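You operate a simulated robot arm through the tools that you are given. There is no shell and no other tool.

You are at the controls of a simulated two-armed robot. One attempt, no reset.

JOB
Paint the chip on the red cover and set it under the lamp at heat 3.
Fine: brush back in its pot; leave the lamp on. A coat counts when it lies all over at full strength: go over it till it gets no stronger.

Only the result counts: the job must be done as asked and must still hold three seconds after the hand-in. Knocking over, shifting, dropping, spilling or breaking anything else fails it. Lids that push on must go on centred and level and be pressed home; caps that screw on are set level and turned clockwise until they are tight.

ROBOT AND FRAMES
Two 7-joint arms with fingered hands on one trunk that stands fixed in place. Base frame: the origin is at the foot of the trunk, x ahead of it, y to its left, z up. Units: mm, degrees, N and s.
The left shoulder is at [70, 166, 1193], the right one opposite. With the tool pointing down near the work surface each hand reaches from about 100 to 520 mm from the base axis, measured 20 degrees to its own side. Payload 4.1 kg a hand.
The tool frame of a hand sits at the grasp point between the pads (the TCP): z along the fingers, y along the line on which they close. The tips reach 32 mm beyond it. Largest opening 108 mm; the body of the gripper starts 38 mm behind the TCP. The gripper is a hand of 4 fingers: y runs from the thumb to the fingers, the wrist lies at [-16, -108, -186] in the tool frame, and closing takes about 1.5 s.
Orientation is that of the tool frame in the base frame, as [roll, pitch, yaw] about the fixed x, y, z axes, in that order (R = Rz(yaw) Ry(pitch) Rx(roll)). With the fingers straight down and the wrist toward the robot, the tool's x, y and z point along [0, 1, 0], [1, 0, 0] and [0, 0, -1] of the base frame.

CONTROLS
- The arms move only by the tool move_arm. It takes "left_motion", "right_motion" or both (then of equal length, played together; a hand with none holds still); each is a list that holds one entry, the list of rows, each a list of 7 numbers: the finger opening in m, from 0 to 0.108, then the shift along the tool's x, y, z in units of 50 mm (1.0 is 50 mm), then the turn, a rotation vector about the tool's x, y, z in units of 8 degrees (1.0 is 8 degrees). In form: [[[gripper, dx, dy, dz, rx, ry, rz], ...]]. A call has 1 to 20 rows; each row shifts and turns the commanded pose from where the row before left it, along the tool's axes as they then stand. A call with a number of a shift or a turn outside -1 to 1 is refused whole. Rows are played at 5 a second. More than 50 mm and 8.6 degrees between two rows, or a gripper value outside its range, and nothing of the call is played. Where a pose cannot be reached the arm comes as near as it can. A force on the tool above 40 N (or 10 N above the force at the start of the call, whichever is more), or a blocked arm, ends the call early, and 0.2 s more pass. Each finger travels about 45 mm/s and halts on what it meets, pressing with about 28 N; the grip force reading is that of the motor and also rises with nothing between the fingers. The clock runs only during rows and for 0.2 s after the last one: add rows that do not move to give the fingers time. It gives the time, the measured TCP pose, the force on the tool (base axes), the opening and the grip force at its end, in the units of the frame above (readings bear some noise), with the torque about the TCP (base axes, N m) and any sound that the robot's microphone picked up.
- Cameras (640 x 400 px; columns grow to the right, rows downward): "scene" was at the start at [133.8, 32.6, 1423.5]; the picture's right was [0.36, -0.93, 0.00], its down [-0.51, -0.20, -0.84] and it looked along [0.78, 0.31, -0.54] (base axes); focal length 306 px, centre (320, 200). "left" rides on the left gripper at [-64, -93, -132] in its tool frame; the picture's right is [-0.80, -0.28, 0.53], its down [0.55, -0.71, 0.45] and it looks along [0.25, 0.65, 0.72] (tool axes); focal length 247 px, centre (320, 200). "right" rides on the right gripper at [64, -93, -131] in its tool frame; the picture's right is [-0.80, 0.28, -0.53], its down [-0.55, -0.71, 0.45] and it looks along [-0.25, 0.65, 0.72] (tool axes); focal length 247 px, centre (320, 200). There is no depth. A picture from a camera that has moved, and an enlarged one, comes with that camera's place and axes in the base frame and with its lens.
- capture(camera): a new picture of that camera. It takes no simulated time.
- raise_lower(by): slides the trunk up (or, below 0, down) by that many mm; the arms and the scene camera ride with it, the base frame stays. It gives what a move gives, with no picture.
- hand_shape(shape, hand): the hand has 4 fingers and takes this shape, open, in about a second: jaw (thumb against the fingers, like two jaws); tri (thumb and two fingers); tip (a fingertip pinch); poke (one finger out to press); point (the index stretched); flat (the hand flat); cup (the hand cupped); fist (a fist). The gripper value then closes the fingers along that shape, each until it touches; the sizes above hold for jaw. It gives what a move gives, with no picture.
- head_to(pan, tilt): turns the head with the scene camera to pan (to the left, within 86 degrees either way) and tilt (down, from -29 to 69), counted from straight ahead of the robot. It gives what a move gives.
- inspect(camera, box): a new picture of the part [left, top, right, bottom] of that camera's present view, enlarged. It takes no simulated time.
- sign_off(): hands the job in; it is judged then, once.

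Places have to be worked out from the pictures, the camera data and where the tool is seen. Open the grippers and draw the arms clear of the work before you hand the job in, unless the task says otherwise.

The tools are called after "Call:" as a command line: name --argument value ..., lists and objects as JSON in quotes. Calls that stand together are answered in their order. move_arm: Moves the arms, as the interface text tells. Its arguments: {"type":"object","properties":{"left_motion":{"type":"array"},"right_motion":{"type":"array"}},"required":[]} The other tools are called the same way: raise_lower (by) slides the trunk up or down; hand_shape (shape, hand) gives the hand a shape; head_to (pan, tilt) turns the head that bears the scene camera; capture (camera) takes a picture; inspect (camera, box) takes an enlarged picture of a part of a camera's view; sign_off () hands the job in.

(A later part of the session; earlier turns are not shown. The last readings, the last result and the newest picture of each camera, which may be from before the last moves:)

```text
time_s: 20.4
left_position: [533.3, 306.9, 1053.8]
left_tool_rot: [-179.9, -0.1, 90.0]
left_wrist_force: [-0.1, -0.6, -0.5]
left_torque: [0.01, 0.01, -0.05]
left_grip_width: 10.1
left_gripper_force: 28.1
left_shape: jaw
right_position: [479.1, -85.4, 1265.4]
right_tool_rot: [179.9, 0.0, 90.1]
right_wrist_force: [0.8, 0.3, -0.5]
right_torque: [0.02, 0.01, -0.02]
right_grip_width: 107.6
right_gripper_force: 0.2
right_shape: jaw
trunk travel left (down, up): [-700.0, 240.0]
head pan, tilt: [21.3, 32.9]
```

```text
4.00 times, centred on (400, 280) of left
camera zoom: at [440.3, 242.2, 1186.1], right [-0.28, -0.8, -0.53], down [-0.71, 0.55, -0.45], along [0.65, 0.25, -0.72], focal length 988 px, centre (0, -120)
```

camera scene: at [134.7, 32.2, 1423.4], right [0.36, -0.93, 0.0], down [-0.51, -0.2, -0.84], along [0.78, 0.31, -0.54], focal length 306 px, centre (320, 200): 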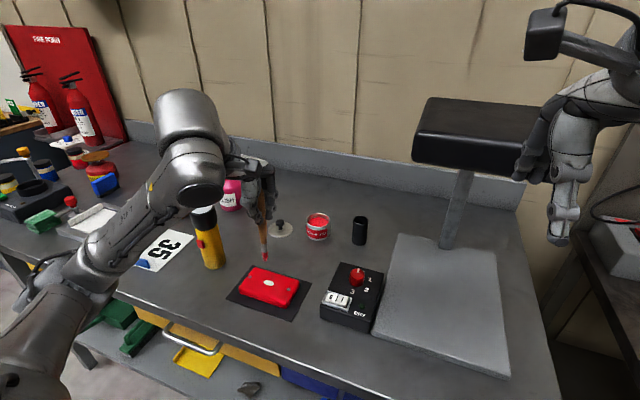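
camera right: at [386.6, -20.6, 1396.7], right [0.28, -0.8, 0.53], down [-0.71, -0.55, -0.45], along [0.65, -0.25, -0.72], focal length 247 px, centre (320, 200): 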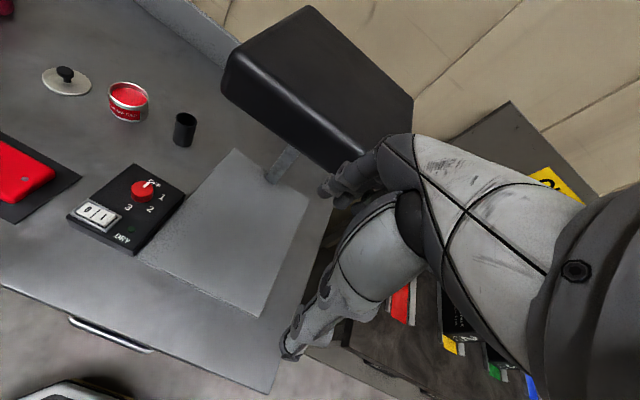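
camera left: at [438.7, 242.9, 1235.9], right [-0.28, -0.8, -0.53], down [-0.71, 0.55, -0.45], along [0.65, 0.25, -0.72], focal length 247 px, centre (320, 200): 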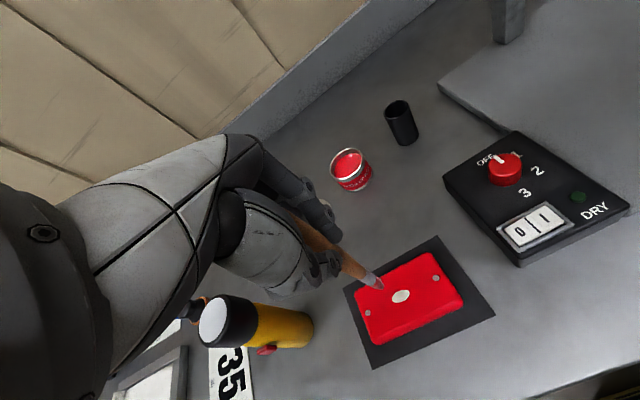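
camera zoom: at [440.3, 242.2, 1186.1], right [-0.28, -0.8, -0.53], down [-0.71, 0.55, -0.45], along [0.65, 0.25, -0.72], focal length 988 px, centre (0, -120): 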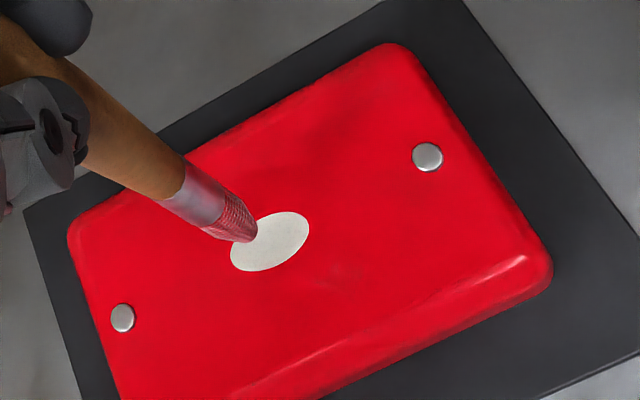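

The chip is unmarked; the brush may just have pivoted in the pads during y strokes. I'll touch down again and stop mid-stroke along x (the firm closing direction) to see whether the tip slides and marks.

Call:
move_arm --left_motion '[[[0.0, 0, 0, -0.0, 0, 0, 0], [0.0, 0, 0, 0.2, 0, 0, 0], [0.0, 0, 0, 0.19, 0, 0, 0], [0.0, 0, -0.06, 0, 0, 0, 0], [0.0, 0, -0.06, 0, 0, 0, 0], [0.0, 0, 0, 0, 0, 0, 0]]]'

Call:
inspect --camera "scene" --box '[250, 250, 290, 290]'

Call:
inspect --camera "left" --box '[350, 230, 450, 330]'

```text
time_s: 21.8
left_position: [527.3, 306.1, 1036.0]
left_tool_rot: [179.8, 0.1, 90.0]
left_wrist_force: [-0.1, -0.7, 5.5]
left_torque: [0.01, -0.12, 0.01]
left_grip_width: 10.1
left_gripper_force: 27.9
left_shape: jaw
right_position: [478.6, -85.2, 1265.9]
right_tool_rot: [179.9, 0.0, 90.0]
right_wrist_force: [0.3, 0.7, 0.3]
right_torque: [-0.02, 0.01, 0.0]
right_grip_width: 107.6
right_gripper_force: 0.0
right_shape: jaw
trunk travel left (down, up): [-700.0, 240.0]
head pan, tilt: [21.3, 32.9]
```

```text
10.00 times, centred on (270, 270) of scene
camera zoom: at [133.5, 32.2, 1423.6], right [0.36, -0.93, 0.0], down [-0.51, -0.2, -0.84], along [0.78, 0.31, -0.54], focal length 3056 px, centre (820, -500)
```

zoom: 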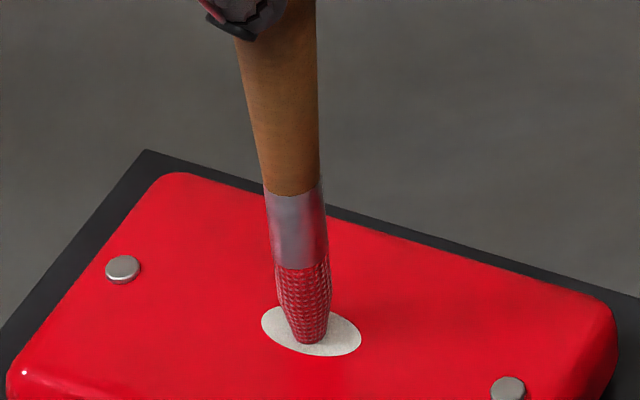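

```text
4.00 times, centred on (400, 280) of left
camera zoom: at [433.9, 241.6, 1167.1], right [-0.28, -0.8, -0.53], down [-0.71, 0.55, -0.45], along [0.65, 0.25, -0.72], focal length 988 px, centre (0, -120)
```

zoom: 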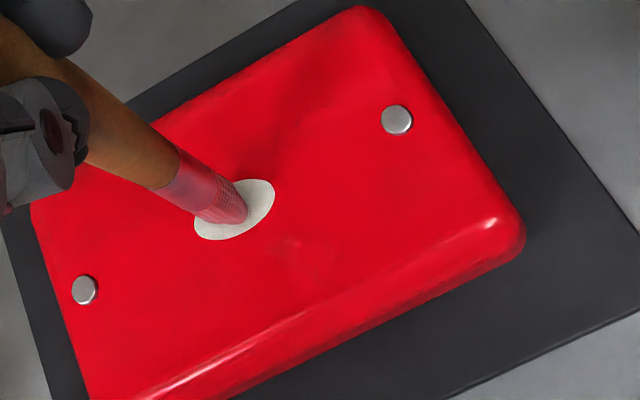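

The tip does slide (5.5 N), but I see no clear mark. I'll zoom in hard on the chip and the bristles to look for faint paint.

Call:
inspect --camera "left" --box '[375, 265, 425, 297]'

Call:
inspect --camera "scene" --box '[262, 262, 278, 276]'

```text
12.50 times, centred on (400, 281) of left
camera zoom: at [433.9, 241.6, 1167.1], right [-0.28, -0.8, -0.53], down [-0.71, 0.55, -0.45], along [0.65, 0.25, -0.72], focal length 3087 px, centre (-680, -812)
```

zoom: 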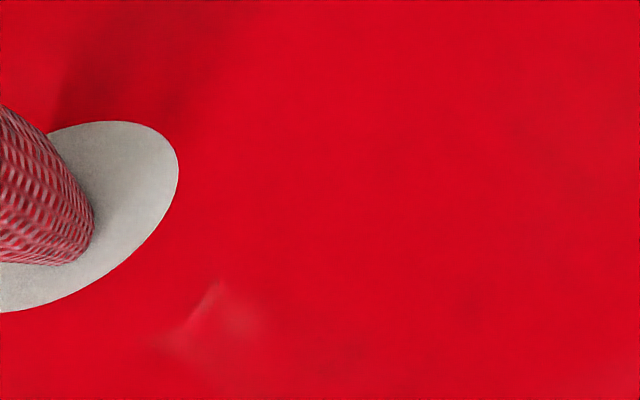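

```text
16.00 times, centred on (270, 269) of scene
camera zoom: at [133.5, 32.2, 1423.6], right [0.36, -0.93, 0.0], down [-0.51, -0.2, -0.84], along [0.78, 0.31, -0.54], focal length 4889 px, centre (1120, -904)
```

zoom: 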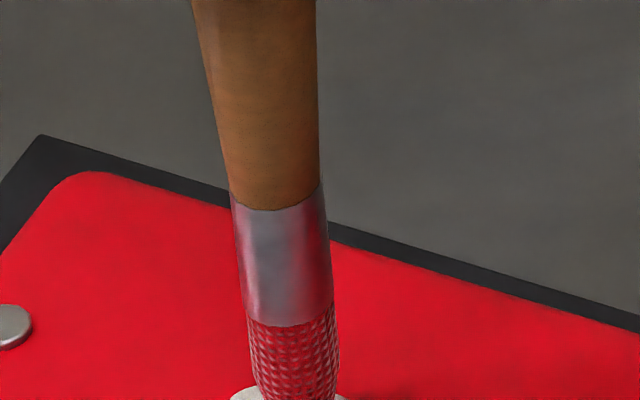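

There's no paint on the chip and the bristle coating looks thin. I'll make a fuller set of strokes at this light pressure to see whether a coat builds up.

Call:
move_arm --left_motion '[[[0.0, 0, 0.12, 0, 0, 0, 0], [0.0, 0, 0.12, 0, 0, 0, 0], [0.0, 0.1, 0, 0, 0, 0, 0], [0.0, 0, -0.12, 0, 0, 0, 0], [0.0, 0, -0.12, 0, 0, 0, 0], [0.0, -0.1, 0, 0, 0, 0, 0], [0.0, -0.1, 0, 0, 0, 0, 0], [0.0, 0, 0.12, 0, 0, 0, 0], [0.0, 0, 0.12, 0, 0, 0, 0], [0.0, 0.1, 0, 0, 0, 0, 0], [0.0, 0, -0.12, 0, 0, 0, 0], [0.0, 0, -0.12, 0, 0, 0, 0], [0.0, 0, 0.12, 0, 0, 0, 0], [0.0, 0.1, 0, 0, 0, 0, 0], [0.0, 0.1, 0, 0, 0, 0, 0], [0.0, -0.1, 0, 0, 0, 0, 0], [0.0, -0.1, 0, 0, 0, 0, 0], [0.0, 0, 0, 0, 0, 0, 0]]]'

Call:
inspect --camera "scene" --box '[250, 250, 290, 290]'

Call:
inspect --camera "left" --box '[350, 230, 450, 330]'

```text
time_s: 25.6
left_position: [533.4, 307.2, 1035.0]
left_tool_rot: [-179.9, 0.0, 89.9]
left_wrist_force: [0.0, 1.5, 2.8]
left_torque: [0.05, -0.03, -0.01]
left_grip_width: 9.9
left_gripper_force: 27.8
left_shape: jaw
right_position: [477.4, -85.8, 1265.6]
right_tool_rot: [180.0, 0.1, 89.9]
right_wrist_force: [0.0, -0.1, -0.2]
right_torque: [0.02, -0.01, 0.0]
right_grip_width: 107.6
right_gripper_force: 0.0
right_shape: jaw
trunk travel left (down, up): [-700.0, 240.0]
head pan, tilt: [21.3, 32.9]
```

```text
10.00 times, centred on (270, 270) of scene
camera zoom: at [133.6, 32.6, 1423.5], right [0.36, -0.93, 0.0], down [-0.51, -0.2, -0.84], along [0.78, 0.31, -0.54], focal length 3056 px, centre (820, -500)
```

zoom: 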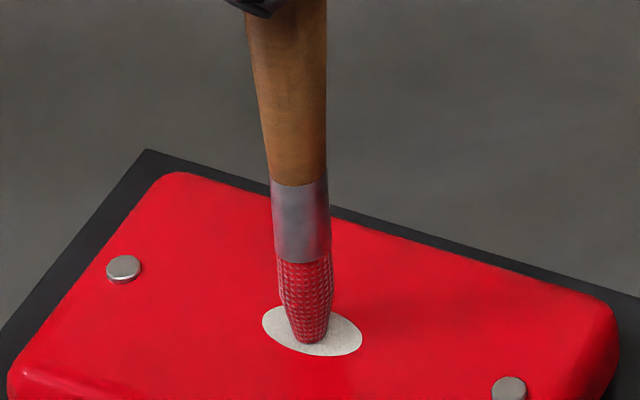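

```text
4.00 times, centred on (400, 280) of left
camera zoom: at [440.2, 242.2, 1167.1], right [-0.28, -0.8, -0.53], down [-0.71, 0.55, -0.45], along [0.65, 0.25, -0.72], focal length 988 px, centre (0, -120)
```

zoom: 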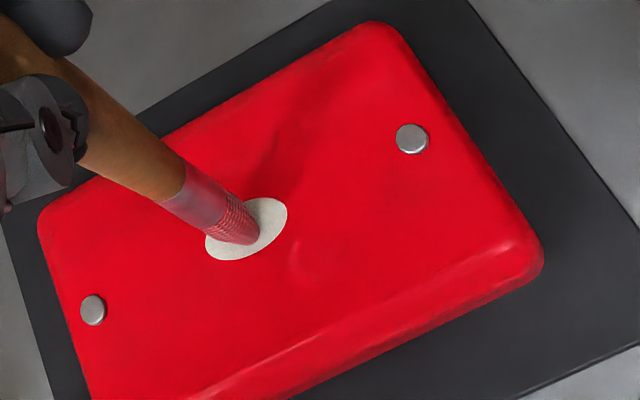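

Still nothing visible after many strokes at 3–6 N. I'll try a lighter touch with slower strokes.

Call:
move_arm --left_motion '[[[0.0, 0, 0, -0.01, 0, 0, 0], [0.0, 0.04, 0, 0, 0, 0, 0], [0.0, 0.04, 0, 0, 0, 0, 0], [0.0, 0.04, 0, 0, 0, 0, 0], [0.0, 0.04, 0, 0, 0, 0, 0], [0.0, -0.04, 0.02, 0, 0, 0, 0], [0.0, -0.04, 0, 0, 0, 0, 0], [0.0, -0.04, 0, 0, 0, 0, 0], [0.0, -0.04, 0, 0, 0, 0, 0], [0.0, -0.04, 0, 0, 0, 0, 0], [0.0, -0.04, 0, 0, 0, 0, 0], [0.0, -0.04, 0, 0, 0, 0, 0], [0.0, -0.04, 0, 0, 0, 0, 0], [0.0, 0.04, 0.02, 0, 0, 0, 0], [0.0, 0.04, 0, 0, 0, 0, 0], [0.0, 0.04, 0, 0, 0, 0, 0], [0.0, 0.04, 0, 0, 0, 0, 0]]]'

Call:
inspect --camera "scene" --box '[250, 250, 290, 290]'

```text
time_s: 29.2
left_position: [535.4, 306.9, 1034.7]
left_tool_rot: [-179.9, 0.1, 89.9]
left_wrist_force: [0.0, -0.3, -0.4]
left_torque: [-0.03, -0.01, 0.02]
left_grip_width: 9.9
left_gripper_force: 28.1
left_shape: jaw
right_position: [479.7, -85.7, 1264.7]
right_tool_rot: [179.9, 0.0, 90.0]
right_wrist_force: [-0.3, 0.6, 0.5]
right_torque: [0.0, 0.0, -0.01]
right_grip_width: 107.7
right_gripper_force: 0.0
right_shape: jaw
trunk travel left (down, up): [-700.0, 240.0]
head pan, tilt: [21.3, 32.9]
```

```text
10.00 times, centred on (270, 270) of scene
camera zoom: at [133.8, 32.7, 1423.5], right [0.36, -0.93, 0.0], down [-0.51, -0.2, -0.84], along [0.78, 0.31, -0.54], focal length 3056 px, centre (820, -500)
```

zoom: 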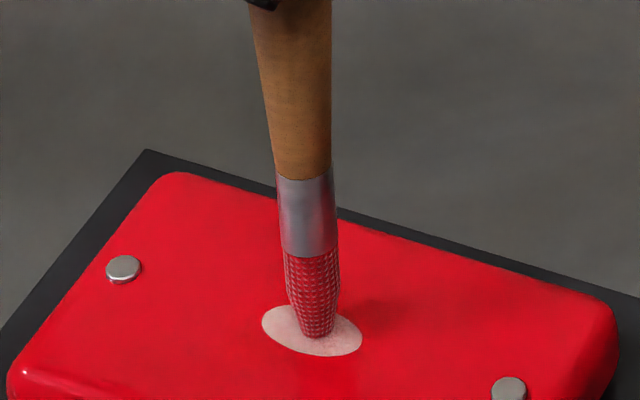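

The chip is turning pink, so slow, light strokes (about 10 mm/s, 1 N) lay paint. I'll continue in that style across the chip.

Call:
move_arm --left_motion '[[[0.0, 0, 0, 0.006, 0, 0, 0], [0.0, 0.04, 0, 0, 0, 0, 0], [0.0, 0.04, 0, 0, 0, 0, 0], [0.0, 0.04, 0, 0, 0, 0, 0], [0.0, 0.04, 0, 0, 0, 0, 0], [0.0, 0, -0.04, 0, 0, 0, 0], [0.0, -0.04, 0, 0, 0, 0, 0], [0.0, -0.04, 0, 0, 0, 0, 0], [0.0, -0.04, 0, 0, 0, 0, 0], [0.0, -0.04, 0, 0, 0, 0, 0], [0.0, -0.04, 0, 0, 0, 0, 0], [0.0, -0.04, 0, 0, 0, 0, 0], [0.0, -0.04, 0, 0, 0, 0, 0], [0.0, -0.04, 0, 0, 0, 0, 0], [0.0, 0, -0.04, 0, 0, 0, 0], [0.0, 0.04, 0, 0, 0, 0, 0], [0.0, 0.04, 0, 0, 0, 0, 0], [0.0, 0.04, 0, 0, 0, 0, 0], [0.0, 0.04, 0, 0, 0, 0, 0]]]'

Call:
inspect --camera "scene" --box '[250, 250, 290, 290]'

```text
time_s: 33.2
left_position: [531.1, 307.3, 1034.4]
left_tool_rot: [-180.0, 0.1, 90.0]
left_wrist_force: [-0.5, 0.1, 0.2]
left_torque: [-0.04, -0.05, -0.02]
left_grip_width: 9.9
left_gripper_force: 27.8
left_shape: jaw
right_position: [478.9, -85.8, 1265.6]
right_tool_rot: [180.0, -0.1, 90.0]
right_wrist_force: [0.1, 0.0, -0.6]
right_torque: [-0.02, 0.01, 0.04]
right_grip_width: 107.6
right_gripper_force: 0.1
right_shape: jaw
trunk travel left (down, up): [-700.0, 240.0]
head pan, tilt: [21.3, 32.9]
```

```text
10.00 times, centred on (270, 270) of scene
camera zoom: at [133.7, 32.5, 1423.5], right [0.36, -0.93, 0.0], down [-0.51, -0.2, -0.84], along [0.78, 0.31, -0.54], focal length 3056 px, centre (820, -500)
```

zoom: 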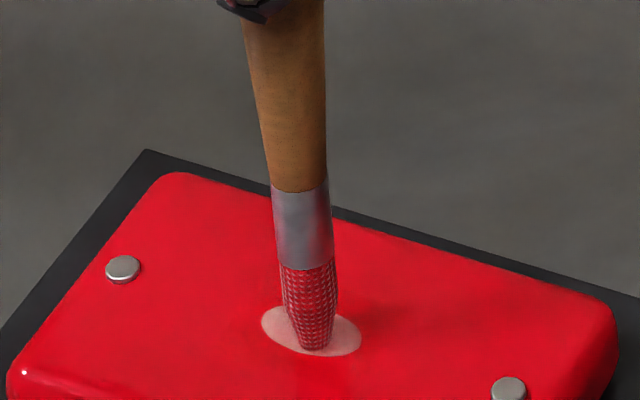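

Pinker still. I'll continue with another pass, moving up through the chip's width and pressing 0.3 mm lower.

Call:
move_arm --left_motion '[[[0.0, 0, 0.04, 0.006, 0, 0, 0], [0.0, 0.04, 0, 0, 0, 0, 0], [0.0, 0.04, 0, 0, 0, 0, 0], [0.0, 0.04, 0, 0, 0, 0, 0], [0.0, 0.04, 0, 0, 0, 0, 0], [0.0, 0, 0.04, 0, 0, 0, 0], [0.0, -0.04, 0, 0, 0, 0, 0], [0.0, -0.04, 0, 0, 0, 0, 0], [0.0, -0.04, 0, 0, 0, 0, 0], [0.0, -0.04, 0, 0, 0, 0, 0], [0.0, -0.04, 0, 0, 0, 0, 0], [0.0, -0.04, 0, 0, 0, 0, 0], [0.0, -0.04, 0, 0, 0, 0, 0], [0.0, -0.04, 0, 0, 0, 0, 0], [0.0, 0, 0.04, 0, 0, 0, 0], [0.0, 0.04, 0, 0, 0, 0, 0], [0.0, 0.04, 0, 0, 0, 0, 0], [0.0, 0.04, 0, 0, 0, 0, 0], [0.0, 0.04, 0, 0, 0, 0, 0]]]'

Call:
inspect --camera "scene" --box '[250, 250, 290, 290]'

Call:
inspect --camera "left" --box '[350, 230, 450, 330]'

```text
time_s: 37.2
left_position: [537.4, 306.5, 1034.6]
left_tool_rot: [179.9, 0.0, 90.0]
left_wrist_force: [0.6, -0.5, 0.7]
left_torque: [-0.04, 0.07, 0.0]
left_grip_width: 9.5
left_gripper_force: 28.2
left_shape: jaw
right_position: [479.1, -85.8, 1265.9]
right_tool_rot: [180.0, 0.0, 90.0]
right_wrist_force: [0.1, -0.3, 0.2]
right_torque: [0.02, 0.0, 0.01]
right_grip_width: 107.5
right_gripper_force: 0.0
right_shape: jaw
trunk travel left (down, up): [-700.0, 240.0]
head pan, tilt: [21.3, 32.9]
```

```text
10.00 times, centred on (270, 270) of scene
camera zoom: at [133.6, 32.5, 1423.5], right [0.36, -0.93, 0.0], down [-0.51, -0.2, -0.84], along [0.78, 0.31, -0.54], focal length 3056 px, centre (820, -500)
```

zoom: 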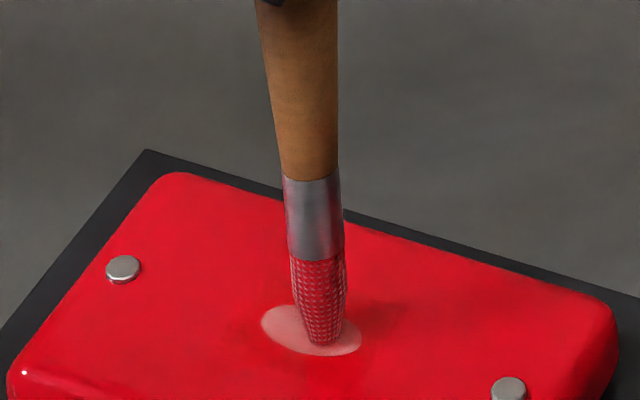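

```text
4.00 times, centred on (400, 280) of left
camera zoom: at [444.2, 242.1, 1166.7], right [-0.28, -0.8, -0.53], down [-0.71, 0.55, -0.45], along [0.65, 0.25, -0.72], focal length 988 px, centre (0, -120)
```

zoom: 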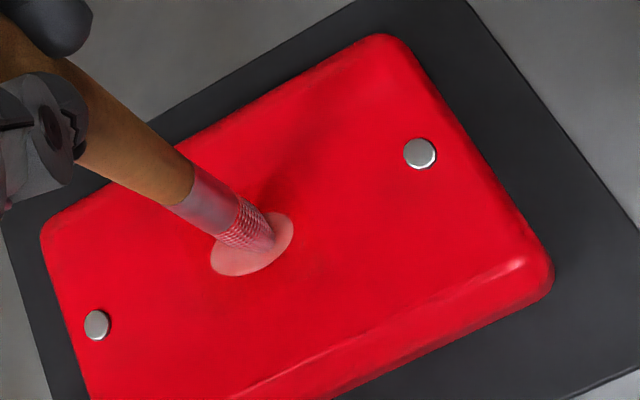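

The coat keeps building. I'll continue with slightly wider strokes, moving the other way across the width.

Call:
move_arm --left_motion '[[[0.0, 0.05, 0, 0, 0, 0, 0], [0.0, 0.05, 0, 0, 0, 0, 0], [0.0, 0.05, 0, 0, 0, 0, 0], [0.0, 0.05, 0, 0, 0, 0, 0], [0.0, 0, -0.04, 0, 0, 0, 0], [0.0, -0.05, 0, 0, 0, 0, 0], [0.0, -0.05, 0, 0, 0, 0, 0], [0.0, -0.05, 0, 0, 0, 0, 0], [0.0, -0.05, 0, 0, 0, 0, 0], [0.0, -0.05, 0, 0, 0, 0, 0], [0.0, -0.05, 0, 0, 0, 0, 0], [0.0, -0.05, 0, 0, 0, 0, 0], [0.0, 0, -0.04, 0, 0, 0, 0], [0.0, 0.05, 0, 0, 0, 0, 0], [0.0, 0.05, 0, 0, 0, 0, 0], [0.0, 0.05, 0, 0, 0, 0, 0], [0.0, 0.05, 0, 0, 0, 0, 0], [0.0, 0, -0.04, 0, 0, 0, 0], [0.0, -0.05, 0, 0, 0, 0, 0]]]'

Call:
inspect --camera "scene" --box '[250, 250, 290, 290]'

```text
time_s: 41.2
left_position: [530.7, 307.0, 1033.6]
left_tool_rot: [179.9, 0.0, 90.0]
left_wrist_force: [0.4, 0.4, 4.0]
left_torque: [0.01, -0.05, 0.0]
left_grip_width: 9.7
left_gripper_force: 27.9
left_shape: jaw
right_position: [479.4, -86.0, 1264.9]
right_tool_rot: [180.0, 0.0, 90.0]
right_wrist_force: [0.8, 0.3, 0.2]
right_torque: [0.03, 0.04, -0.03]
right_grip_width: 107.4
right_gripper_force: 0.0
right_shape: jaw
trunk travel left (down, up): [-700.0, 240.0]
head pan, tilt: [21.3, 32.9]
```

```text
10.00 times, centred on (270, 270) of scene
camera zoom: at [133.8, 32.3, 1423.5], right [0.36, -0.93, 0.0], down [-0.51, -0.2, -0.84], along [0.78, 0.31, -0.54], focal length 3056 px, centre (820, -500)
```

zoom: 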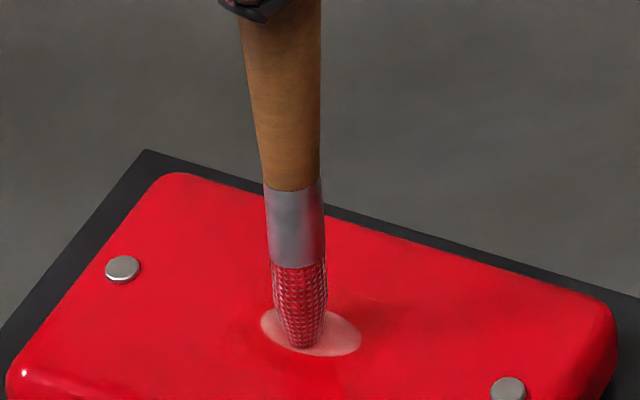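

Force is up to 4 N here, so I'll ease up 0.4 mm and carry on back across the width.

Call:
move_arm --left_motion '[[[0.0, 0.05, 0, -0.008, 0, 0, 0], [0.0, 0.05, 0, 0, 0, 0, 0], [0.0, 0.05, 0, 0, 0, 0, 0], [0.0, 0.05, 0, 0, 0, 0, 0], [0.0, 0, 0.04, 0, 0, 0, 0], [0.0, -0.05, 0, 0, 0, 0, 0], [0.0, -0.05, 0, 0, 0, 0, 0], [0.0, -0.05, 0, 0, 0, 0, 0], [0.0, -0.05, 0, 0, 0, 0, 0], [0.0, -0.05, 0, 0, 0, 0, 0], [0.0, -0.05, 0, 0, 0, 0, 0], [0.0, -0.05, 0, 0, 0, 0, 0], [0.0, 0, 0.04, 0, 0, 0, 0], [0.0, 0.05, 0, 0, 0, 0, 0], [0.0, 0.05, 0, 0, 0, 0, 0], [0.0, 0.05, 0, 0, 0, 0, 0], [0.0, 0.05, 0, 0, 0, 0, 0], [0.0, 0, 0.04, 0, 0, 0, 0], [0.0, 0, 0, 0, 0, 0, 0]]]'

Call:
inspect --camera "scene" --box '[250, 250, 290, 290]'

Call:
inspect --camera "left" --box '[350, 230, 450, 330]'

```text
time_s: 45.2
left_position: [537.7, 308.5, 1035.2]
left_tool_rot: [180.0, 0.0, 90.0]
left_wrist_force: [0.8, -0.3, -0.6]
left_torque: [-0.01, -0.01, 0.02]
left_grip_width: 9.8
left_gripper_force: 27.6
left_shape: jaw
right_position: [478.7, -86.8, 1265.7]
right_tool_rot: [179.9, 0.0, 89.9]
right_wrist_force: [0.1, -0.1, 0.3]
right_torque: [0.0, 0.0, 0.01]
right_grip_width: 107.7
right_gripper_force: 0.1
right_shape: jaw
trunk travel left (down, up): [-700.0, 240.0]
head pan, tilt: [21.3, 32.9]
```

```text
10.00 times, centred on (270, 270) of scene
camera zoom: at [133.8, 32.6, 1423.5], right [0.36, -0.93, 0.0], down [-0.51, -0.2, -0.84], along [0.78, 0.31, -0.54], focal length 3056 px, centre (820, -500)
```

zoom: 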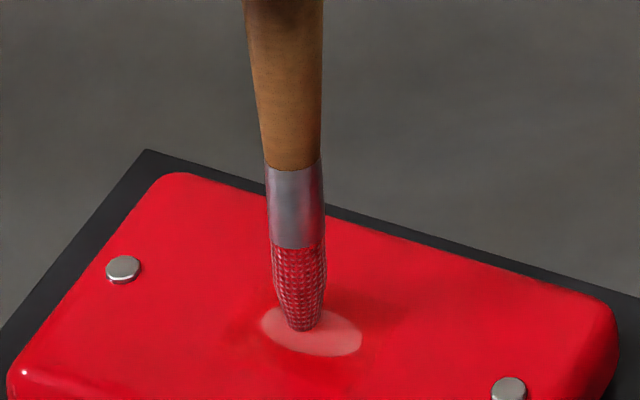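

```text
4.00 times, centred on (400, 280) of left
camera zoom: at [444.4, 244.9, 1167.1], right [-0.28, -0.8, -0.53], down [-0.71, 0.55, -0.45], along [0.65, 0.25, -0.72], focal length 988 px, centre (0, -120)
```

zoom: 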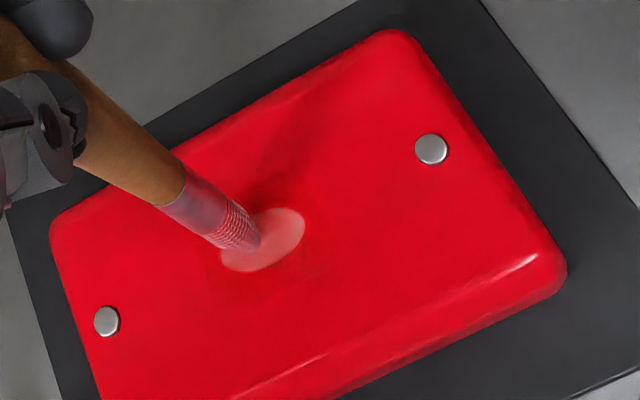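

The coat is strengthening (about half). I'll keep going with the same light strokes.

Call:
move_arm --left_motion '[[[0.0, 0.05, 0, 0.004, 0, 0, 0], [0.0, 0.05, 0, 0, 0, 0, 0], [0.0, 0.05, 0, 0, 0, 0, 0], [0.0, -0.05, -0.03, 0, 0, 0, 0], [0.0, -0.05, 0, 0, 0, 0, 0], [0.0, -0.05, 0, 0, 0, 0, 0], [0.0, -0.05, 0, 0, 0, 0, 0], [0.0, -0.05, 0, 0, 0, 0, 0], [0.0, -0.05, 0, 0, 0, 0, 0], [0.0, -0.05, 0, 0, 0, 0, 0], [0.0, -0.05, 0, 0, 0, 0, 0], [0.0, 0.05, -0.03, 0, 0, 0, 0], [0.0, 0.05, 0, 0, 0, 0, 0], [0.0, 0.05, 0, 0, 0, 0, 0], [0.0, 0.05, 0, 0, 0, 0, 0], [0.0, 0.05, 0, 0, 0, 0, 0], [0.0, 0.05, 0, 0, 0, 0, 0], [0.0, 0.05, 0, 0, 0, 0, 0], [0.0, -0.05, -0.03, 0, 0, 0, 0], [0.0, -0.05, 0, 0, 0, 0, 0]]]'

Call:
inspect --camera "scene" --box '[250, 250, 290, 290]'

```text
time_s: 49.4
left_position: [532.4, 309.5, 1035.5]
left_tool_rot: [179.9, 0.0, 89.9]
left_wrist_force: [-0.4, 0.7, -1.1]
left_torque: [-0.01, -0.01, 0.02]
left_grip_width: 9.7
left_gripper_force: 28.1
left_shape: jaw
right_position: [479.9, -85.3, 1265.0]
right_tool_rot: [179.9, 0.0, 89.9]
right_wrist_force: [-0.3, 0.4, -0.2]
right_torque: [-0.02, 0.01, 0.03]
right_grip_width: 107.8
right_gripper_force: 0.1
right_shape: jaw
trunk travel left (down, up): [-700.0, 240.0]
head pan, tilt: [21.3, 32.9]
```

```text
10.00 times, centred on (270, 270) of scene
camera zoom: at [134.0, 32.5, 1423.4], right [0.36, -0.93, 0.0], down [-0.51, -0.2, -0.84], along [0.78, 0.31, -0.54], focal length 3056 px, centre (820, -500)
```

zoom: 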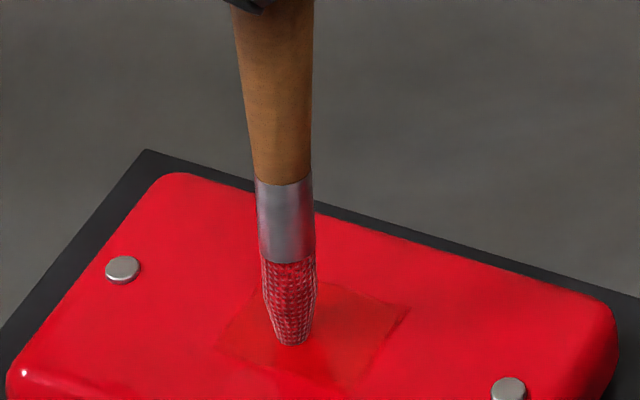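

Big change: the chip is nearly gone and a painted patch of about 30×30 mm shows around it. I'll lift to look at the evenness.

Call:
move_arm --left_motion '[[[0.0, 0, 0, -0.2, 0, 0, 0], [0.0, 0, 0, -0.3, 0, 0, 0], [0.0, 0, 0, -0.3, 0, 0, 0], [0.0, 0, 0, 0, 0, 0, 0]]]'

Call:
inspect --camera "scene" --box '[250, 250, 290, 290]'

Call:
inspect --camera "left" --box '[350, 230, 450, 330]'

```text
time_s: 50.4
left_position: [532.4, 309.6, 1074.4]
left_tool_rot: [-180.0, -0.1, 90.0]
left_wrist_force: [0.7, 0.3, -0.9]
left_torque: [0.0, 0.01, 0.03]
left_grip_width: 9.6
left_gripper_force: 27.9
left_shape: jaw
right_position: [478.9, -85.7, 1266.3]
right_tool_rot: [179.9, 0.0, 90.1]
right_wrist_force: [0.1, 1.0, 0.1]
right_torque: [0.04, 0.02, 0.0]
right_grip_width: 107.9
right_gripper_force: 0.1
right_shape: jaw
trunk travel left (down, up): [-700.0, 240.0]
head pan, tilt: [21.3, 32.9]
```

```text
10.00 times, centred on (270, 270) of scene
camera zoom: at [133.9, 32.7, 1423.4], right [0.36, -0.93, 0.0], down [-0.51, -0.2, -0.84], along [0.78, 0.31, -0.54], focal length 3056 px, centre (820, -500)
```

zoom: 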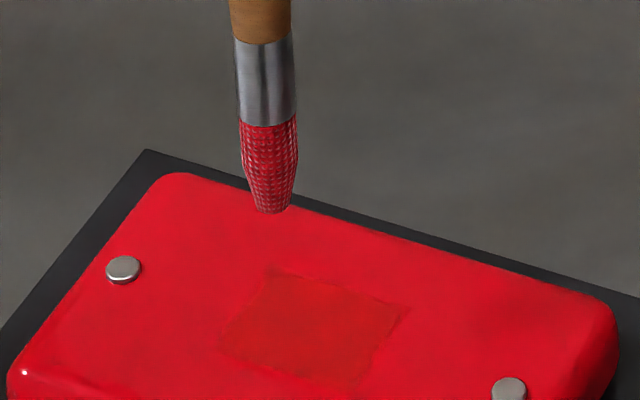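

```text
4.00 times, centred on (400, 280) of left
camera zoom: at [440.3, 245.3, 1206.8], right [-0.28, -0.8, -0.53], down [-0.71, 0.55, -0.45], along [0.65, 0.25, -0.72], focal length 988 px, centre (0, -120)
```

zoom: 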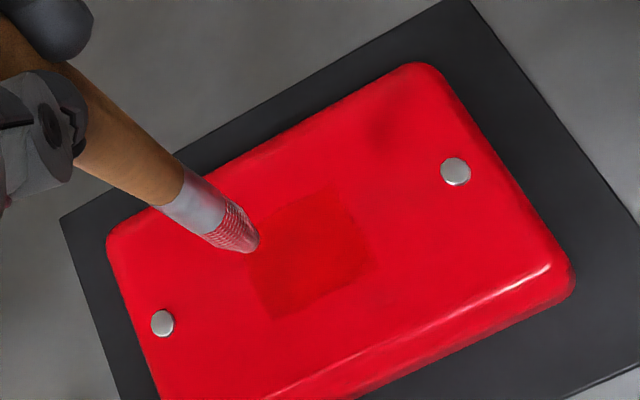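

The coat looks solid and even over the chip. To make sure it gets no stronger I'll go over it once more across its whole area and compare.

Call:
move_arm --left_motion '[[[0.0, -0.05, 0.02, 0.3, 0, 0, 0], [0.0, 0, 0, 0.3, 0, 0, 0], [0.0, 0, 0, 0.206, 0, 0, 0], [0.0, 0.06, 0, 0, 0, 0, 0], [0.0, 0.06, 0, 0, 0, 0, 0], [0.0, 0.06, 0, 0, 0, 0, 0], [0.0, -0.05, 0.08, 0, 0, 0, 0], [0.0, -0.06, 0, 0, 0, 0, 0], [0.0, -0.06, 0, 0, 0, 0, 0], [0.0, -0.06, 0, 0, 0, 0, 0], [0.0, -0.06, 0, 0, 0, 0, 0], [0.0, -0.06, 0, 0, 0, 0, 0], [0.0, 0.05, 0.06, 0, 0, 0, 0], [0.0, 0.06, 0, 0, 0, 0, 0], [0.0, 0.06, 0, 0, 0, 0, 0], [0.0, 0.06, 0, 0, 0, 0, 0], [0.0, 0.06, 0, 0, 0, 0, 0], [0.0, -0.04, 0.06, 0, 0, 0, 0], [0.0, -0.06, 0, 0, 0, 0, 0], [0.0, -0.06, 0, 0, 0, 0, 0]]]'

Call:
inspect --camera "scene" --box '[250, 250, 290, 290]'

Call:
inspect --camera "left" --box '[350, 230, 450, 330]'

```text
time_s: 54.6
left_position: [544.9, 304.6, 1033.6]
left_tool_rot: [-180.0, 0.0, 90.0]
left_wrist_force: [0.0, 0.1, 0.3]
left_torque: [0.02, 0.01, 0.0]
left_grip_width: 9.3
left_gripper_force: 28.2
left_shape: jaw
right_position: [478.3, -85.4, 1265.1]
right_tool_rot: [179.9, -0.1, 90.0]
right_wrist_force: [0.1, -0.5, 0.1]
right_torque: [-0.01, -0.01, 0.01]
right_grip_width: 107.6
right_gripper_force: 0.1
right_shape: jaw
trunk travel left (down, up): [-700.0, 240.0]
head pan, tilt: [21.3, 32.9]
```

```text
10.00 times, centred on (270, 270) of scene
camera zoom: at [134.0, 32.5, 1423.4], right [0.36, -0.93, 0.0], down [-0.51, -0.2, -0.84], along [0.78, 0.31, -0.54], focal length 3056 px, centre (820, -500)
```

zoom: 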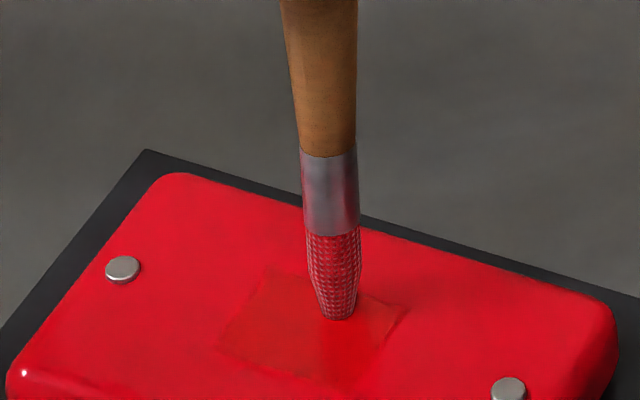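

```text
4.00 times, centred on (400, 280) of left
camera zoom: at [451.2, 240.0, 1167.0], right [-0.28, -0.8, -0.53], down [-0.71, 0.55, -0.45], along [0.65, 0.25, -0.72], focal length 988 px, centre (0, -120)
```

zoom: 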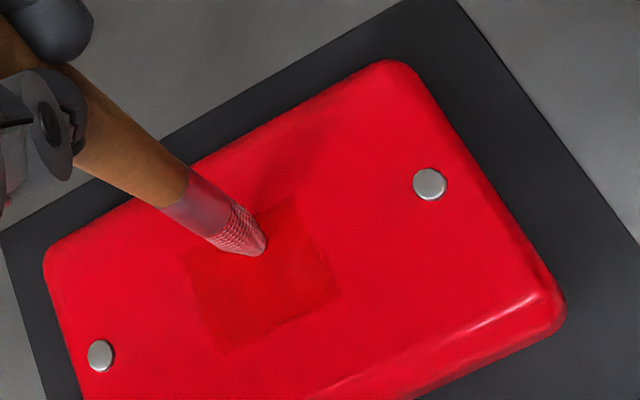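

It looks the same. I'll do one more slow pass with slightly firmer contact, then lift and compare.

Call:
move_arm --left_motion '[[[0.0, 0, -0.04, 0.008, 0, 0, 0], [0.0, 0.05, 0, 0, 0, 0, 0], [0.0, 0.05, 0, 0, 0, 0, 0], [0.0, 0.05, 0, 0, 0, 0, 0], [0.0, 0.05, 0, 0, 0, 0, 0], [0.0, 0, -0.06, 0, 0, 0, 0], [0.0, -0.05, 0, 0, 0, 0, 0], [0.0, -0.05, 0, 0, 0, 0, 0], [0.0, -0.05, 0, 0, 0, 0, 0], [0.0, -0.05, 0, 0, 0, 0, 0], [0.0, -0.05, 0, 0, 0, 0, 0], [0.0, -0.05, 0, 0, 0, 0, 0], [0.0, 0, -0.06, 0, 0, 0, 0], [0.0, 0.05, 0, 0, 0, 0, 0], [0.0, 0.05, 0, 0, 0, 0, 0], [0.0, 0.05, 0, 0, 0, 0, 0], [0.0, 0.05, 0, 0, 0, 0, 0], [0.0, 0, 0, -0.3, 0, 0, 0], [0.0, 0, 0, -0.5, 0, 0, 0], [0.0, 0, 0, -0.3, 0, 0, 0]]]'

Call:
inspect --camera "scene" --box '[250, 250, 290, 290]'

Call:
inspect --camera "left" --box '[330, 200, 490, 360]'

Call:
inspect --camera "scene" --box '[210, 180, 410, 330]'

```text
time_s: 58.8
left_position: [535.8, 309.3, 1088.9]
left_tool_rot: [-179.9, 0.0, 90.0]
left_wrist_force: [-0.3, -0.3, 0.0]
left_torque: [-0.03, 0.02, -0.01]
left_grip_width: 9.7
left_gripper_force: 28.2
left_shape: jaw
right_position: [478.6, -85.2, 1265.0]
right_tool_rot: [179.9, -0.1, 90.0]
right_wrist_force: [0.2, 0.9, 0.2]
right_torque: [-0.02, -0.02, -0.02]
right_grip_width: 107.7
right_gripper_force: 0.2
right_shape: jaw
trunk travel left (down, up): [-700.0, 240.0]
head pan, tilt: [21.3, 32.9]
```

```text
10.00 times, centred on (270, 270) of scene
camera zoom: at [133.9, 32.6, 1423.4], right [0.36, -0.93, 0.0], down [-0.51, -0.2, -0.84], along [0.78, 0.31, -0.54], focal length 3056 px, centre (820, -500)
```

zoom: 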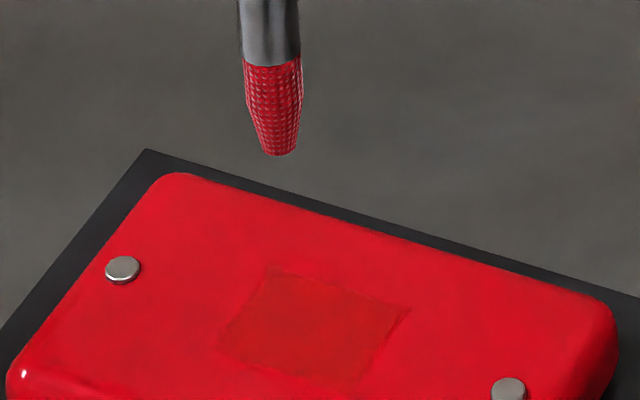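

```text
2.50 times, centred on (410, 280) of left
camera zoom: at [443.1, 245.3, 1221.2], right [-0.28, -0.8, -0.53], down [-0.71, 0.55, -0.45], along [0.65, 0.25, -0.72], focal length 617 px, centre (95, 0)
```

zoom: 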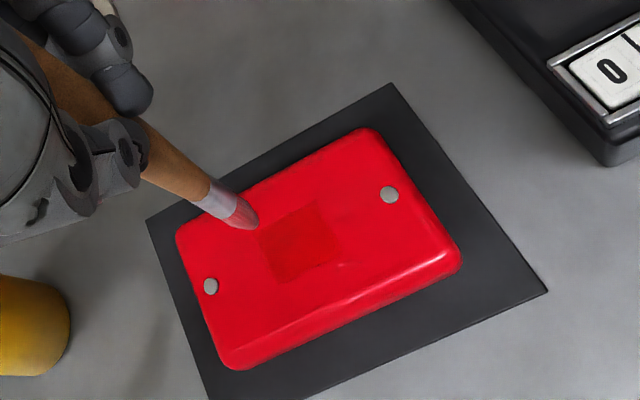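

```text
2.67 times, centred on (310, 255) of scene
camera zoom: at [133.9, 32.6, 1423.4], right [0.36, -0.93, 0.0], down [-0.51, -0.2, -0.84], along [0.78, 0.31, -0.54], focal length 815 px, centre (347, 53)
```

zoom: 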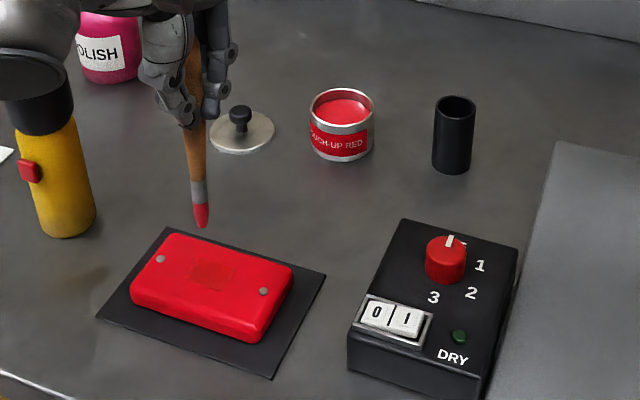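

The patch looks the same or marginally deeper. One more slow pass for certainty, then compare again.

Call:
move_arm --left_motion '[[[0.0, 0, 0, 0.4, 0, 0, 0], [0.0, 0, 0, 0.4, 0, 0, 0], [0.0, 0, 0, 0.3, 0, 0, 0], [0.0, 0, 0, 0, 0, 0, 0], [0.0, -0.05, 0, 0, 0, 0, 0], [0.0, -0.05, 0, 0, 0, 0, 0], [0.0, -0.05, 0, 0, 0, 0, 0], [0.0, -0.05, 0, 0, 0, 0, 0], [0.0, -0.03, 0.05, 0, 0, 0, 0], [0.0, 0.05, 0, 0, 0, 0, 0], [0.0, 0.05, 0, 0, 0, 0, 0], [0.0, 0.05, 0, 0, 0, 0, 0], [0.0, 0.05, 0, 0, 0, 0, 0], [0.0, 0.05, 0, 0, 0, 0, 0], [0.0, -0.02, 0.05, 0, 0, 0, 0], [0.0, -0.05, 0, 0, 0, 0, 0], [0.0, -0.05, 0, 0, 0, 0, 0], [0.0, -0.05, 0, 0, 0, 0, 0], [0.0, -0.05, 0, 0, 0, 0, 0], [0.0, 0.05, 0, 0, 0, 0, 0]]]'

Call:
move_arm --left_motion '[[[0.0, 0.05, -0.05, 0, 0, 0, 0], [0.0, 0.05, 0, 0, 0, 0, 0], [0.0, 0.05, 0, 0, 0, 0, 0], [0.0, 0, 0, -0.3, 0, 0, 0], [0.0, 0, 0, -0.5, 0, 0, 0], [0.0, 0, 0, -0.3, 0, 0, 0], [0.0, 0, 0, 0, 0, 0, 0]]]'

Call:
inspect --camera "scene" --box '[250, 250, 290, 290]'

Call:
inspect --camera "left" --box '[330, 200, 490, 360]'

```text
time_s: 63.0
left_position: [539.6, 301.6, 1034.4]
left_tool_rot: [-180.0, 0.0, 90.1]
left_wrist_force: [0.4, 0.2, 0.3]
left_torque: [0.0, -0.03, 0.01]
left_grip_width: 9.3
left_gripper_force: 28.1
left_shape: jaw
right_position: [479.4, -85.4, 1265.3]
right_tool_rot: [179.9, 0.0, 90.0]
right_wrist_force: [-0.1, 0.2, -0.1]
right_torque: [0.0, -0.01, -0.01]
right_grip_width: 107.6
right_gripper_force: 0.0
right_shape: jaw
trunk travel left (down, up): [-700.0, 240.0]
head pan, tilt: [21.3, 32.9]
```

```text
time_s: 64.6
left_position: [537.4, 309.9, 1088.9]
left_tool_rot: [-180.0, 0.0, 90.0]
left_wrist_force: [0.4, 0.8, 1.0]
left_torque: [0.02, 0.04, -0.04]
left_grip_width: 9.6
left_gripper_force: 27.9
left_shape: jaw
right_position: [479.7, -86.1, 1264.6]
right_tool_rot: [179.9, 0.0, 90.0]
right_wrist_force: [0.4, -0.3, -0.2]
right_torque: [0.03, -0.01, 0.03]
right_grip_width: 107.4
right_gripper_force: 0.1
right_shape: jaw
trunk travel left (down, up): [-700.0, 240.0]
head pan, tilt: [21.3, 32.9]
```

```text
10.00 times, centred on (270, 270) of scene
camera zoom: at [133.9, 32.7, 1423.4], right [0.36, -0.93, 0.0], down [-0.51, -0.2, -0.84], along [0.78, 0.31, -0.54], focal length 3056 px, centre (820, -500)
```

zoom: 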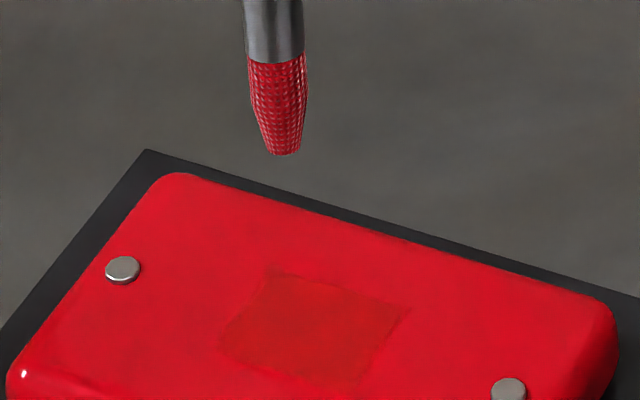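

```text
2.50 times, centred on (410, 280) of left
camera zoom: at [445.4, 245.6, 1221.0], right [-0.28, -0.8, -0.53], down [-0.71, 0.55, -0.45], along [0.65, 0.25, -0.72], focal length 617 px, centre (95, 0)
```

zoom: 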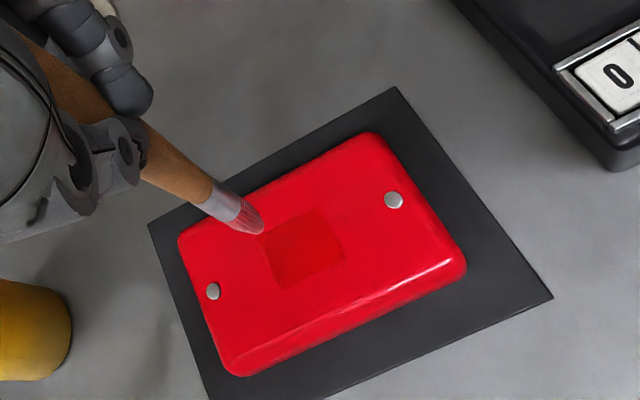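

The coat is at full strength: no change after the last two passes. Next I'll carry the brush back above its cup (centre about (765,166)), allowing for the tip now leaning about 13 mm toward −x.

Call:
move_arm --left_motion '[[[0.0, 0, 0, -0.4, 0, 0, 0], [0.0, 0, 0, -0.3, 0, 0, 0], [0.0, -0.3525, 0.595, 0, 0, 0, 0], [0.0, -0.3525, 0.595, 0, 0, 0, 0], [0.0, -0.3525, 0.595, 0, 0, 0, 0], [0.0, -0.3525, 0.595, 0, 0, 0, 0], [0.0, -0.3525, 0.595, 0, 0, 0, 0], [0.0, -0.3525, 0.595, 0, 0, 0, 0], [0.0, -0.3525, 0.595, 0, 0, 0, 0], [0.0, -0.3525, 0.595, 0, 0, 0, 0], [0.0, 0, 0, 0, 0, 0, 0]]]'

Call:
capture --camera "scene"

Call:
inspect --camera "left" --box '[240, 180, 480, 380]'

Call:
inspect --camera "scene" --box '[310, 160, 410, 260]'

Call:
inspect --camera "right" --box '[120, 20, 240, 160]'

```text
time_s: 67.0
left_position: [777.7, 169.3, 1123.6]
left_tool_rot: [179.9, 0.1, 89.9]
left_wrist_force: [0.0, 0.1, 0.5]
left_torque: [0.03, 0.0, 0.0]
left_grip_width: 9.1
left_gripper_force: 28.0
left_shape: jaw
right_position: [477.9, -83.6, 1265.0]
right_tool_rot: [179.9, 0.1, 90.0]
right_wrist_force: [-0.3, -0.2, 0.5]
right_torque: [-0.01, -0.01, -0.05]
right_grip_width: 107.5
right_gripper_force: 0.1
right_shape: jaw
trunk travel left (down, up): [-700.0, 240.0]
head pan, tilt: [21.3, 32.9]
```

```text
taken
camera scene: at [133.3, 33.5, 1423.5], right [0.36, -0.93, 0.0], down [-0.51, -0.2, -0.84], along [0.78, 0.3, -0.54], focal length 306 px, centre (320, 200)
```

scene: 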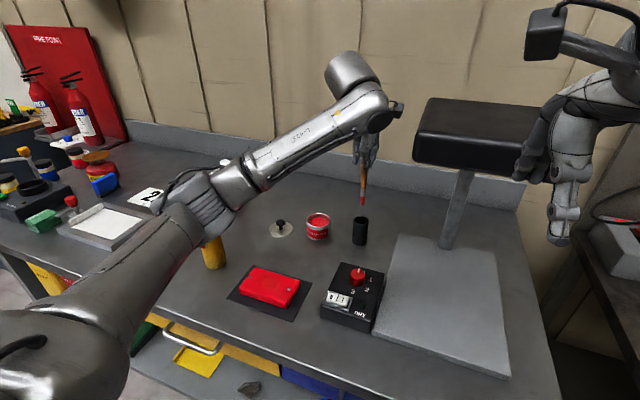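

```text
2.00 times, centred on (360, 280) of left
camera zoom: at [685.7, 105.0, 1256.2], right [-0.28, -0.8, -0.53], down [-0.71, 0.55, -0.45], along [0.65, 0.25, -0.72], focal length 494 px, centre (240, 40)
```

zoom: 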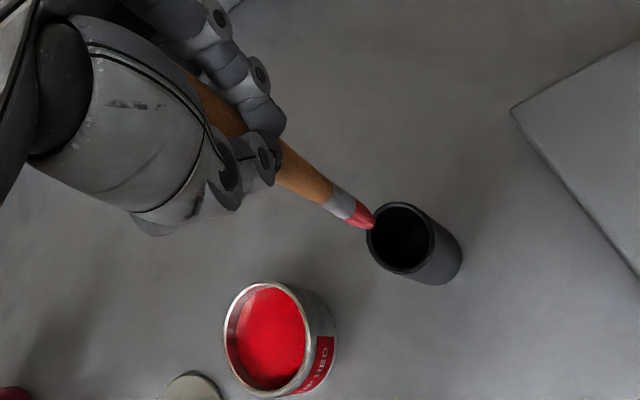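

```text
4.00 times, centred on (360, 210) of scene
camera zoom: at [133.3, 33.5, 1423.5], right [0.36, -0.93, 0.0], down [-0.51, -0.2, -0.84], along [0.78, 0.3, -0.54], focal length 1222 px, centre (160, 160)
```

zoom: 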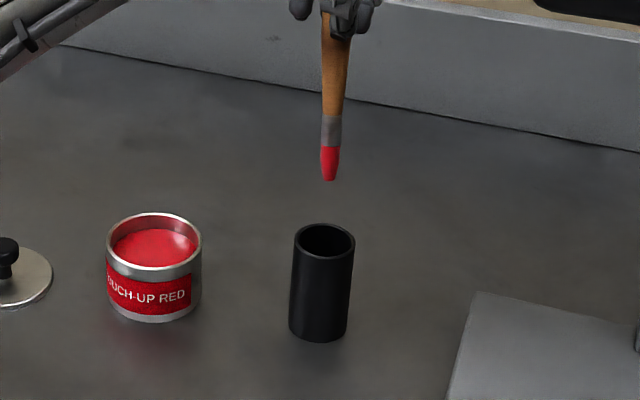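

```text
2.86 times, centred on (180, 90) of right
camera zoom: at [385.2, -19.4, 1397.2], right [0.28, -0.8, 0.53], down [-0.7, -0.55, -0.45], along [0.65, -0.25, -0.72], focal length 706 px, centre (720, 514)
```

zoom: 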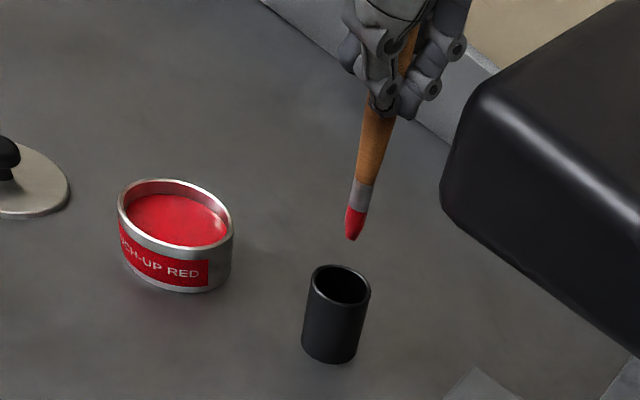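

The tip is aligned over the cup within about 2 mm. I'll shift 2 mm toward −x and lower 105 mm, watching the force.

Call:
move_arm --left_motion '[[[0.0, 0, -0.04, 0.3, 0, 0, 0], [0.0, 0, 0, 0.4, 0, 0, 0], [0.0, 0, 0, 0.4, 0, 0, 0], [0.0, 0, 0, 0.4, 0, 0, 0], [0.0, 0, 0, 0.4, 0, 0, 0], [0.0, 0, 0, 0.2, 0, 0, 0], [0.0, 0, 0, 0, 0, 0, 0]]]'

Call:
inspect --camera "left" --box '[240, 180, 480, 380]'

Call:
inspect --camera "right" --box '[120, 20, 240, 160]'

```text
time_s: 68.6
left_position: [775.5, 168.9, 1018.4]
left_tool_rot: [-179.9, 0.0, 89.9]
left_wrist_force: [0.1, 1.2, -0.6]
left_torque: [-0.02, 0.03, -0.03]
left_grip_width: 9.3
left_gripper_force: 28.2
left_shape: jaw
right_position: [479.3, -85.9, 1265.0]
right_tool_rot: [180.0, -0.1, 90.0]
right_wrist_force: [-0.2, 0.3, 0.2]
right_torque: [0.01, -0.01, -0.02]
right_grip_width: 107.7
right_gripper_force: 0.2
right_shape: jaw
trunk travel left (down, up): [-700.0, 240.0]
head pan, tilt: [21.3, 32.9]
```

```text
2.00 times, centred on (360, 280) of left
camera zoom: at [682.7, 104.5, 1151.0], right [-0.28, -0.8, -0.53], down [-0.71, 0.55, -0.45], along [0.65, 0.25, -0.72], focal length 494 px, centre (240, 40)
```

zoom: 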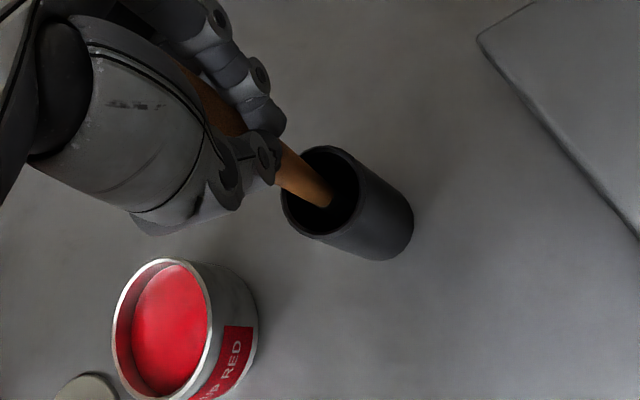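

```text
2.86 times, centred on (180, 90) of right
camera zoom: at [385.7, -20.4, 1397.0], right [0.28, -0.8, 0.53], down [-0.7, -0.55, -0.45], along [0.65, -0.25, -0.72], focal length 706 px, centre (720, 514)
```

zoom: 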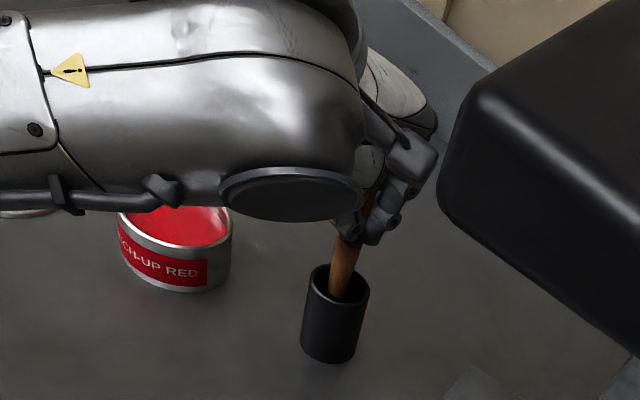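

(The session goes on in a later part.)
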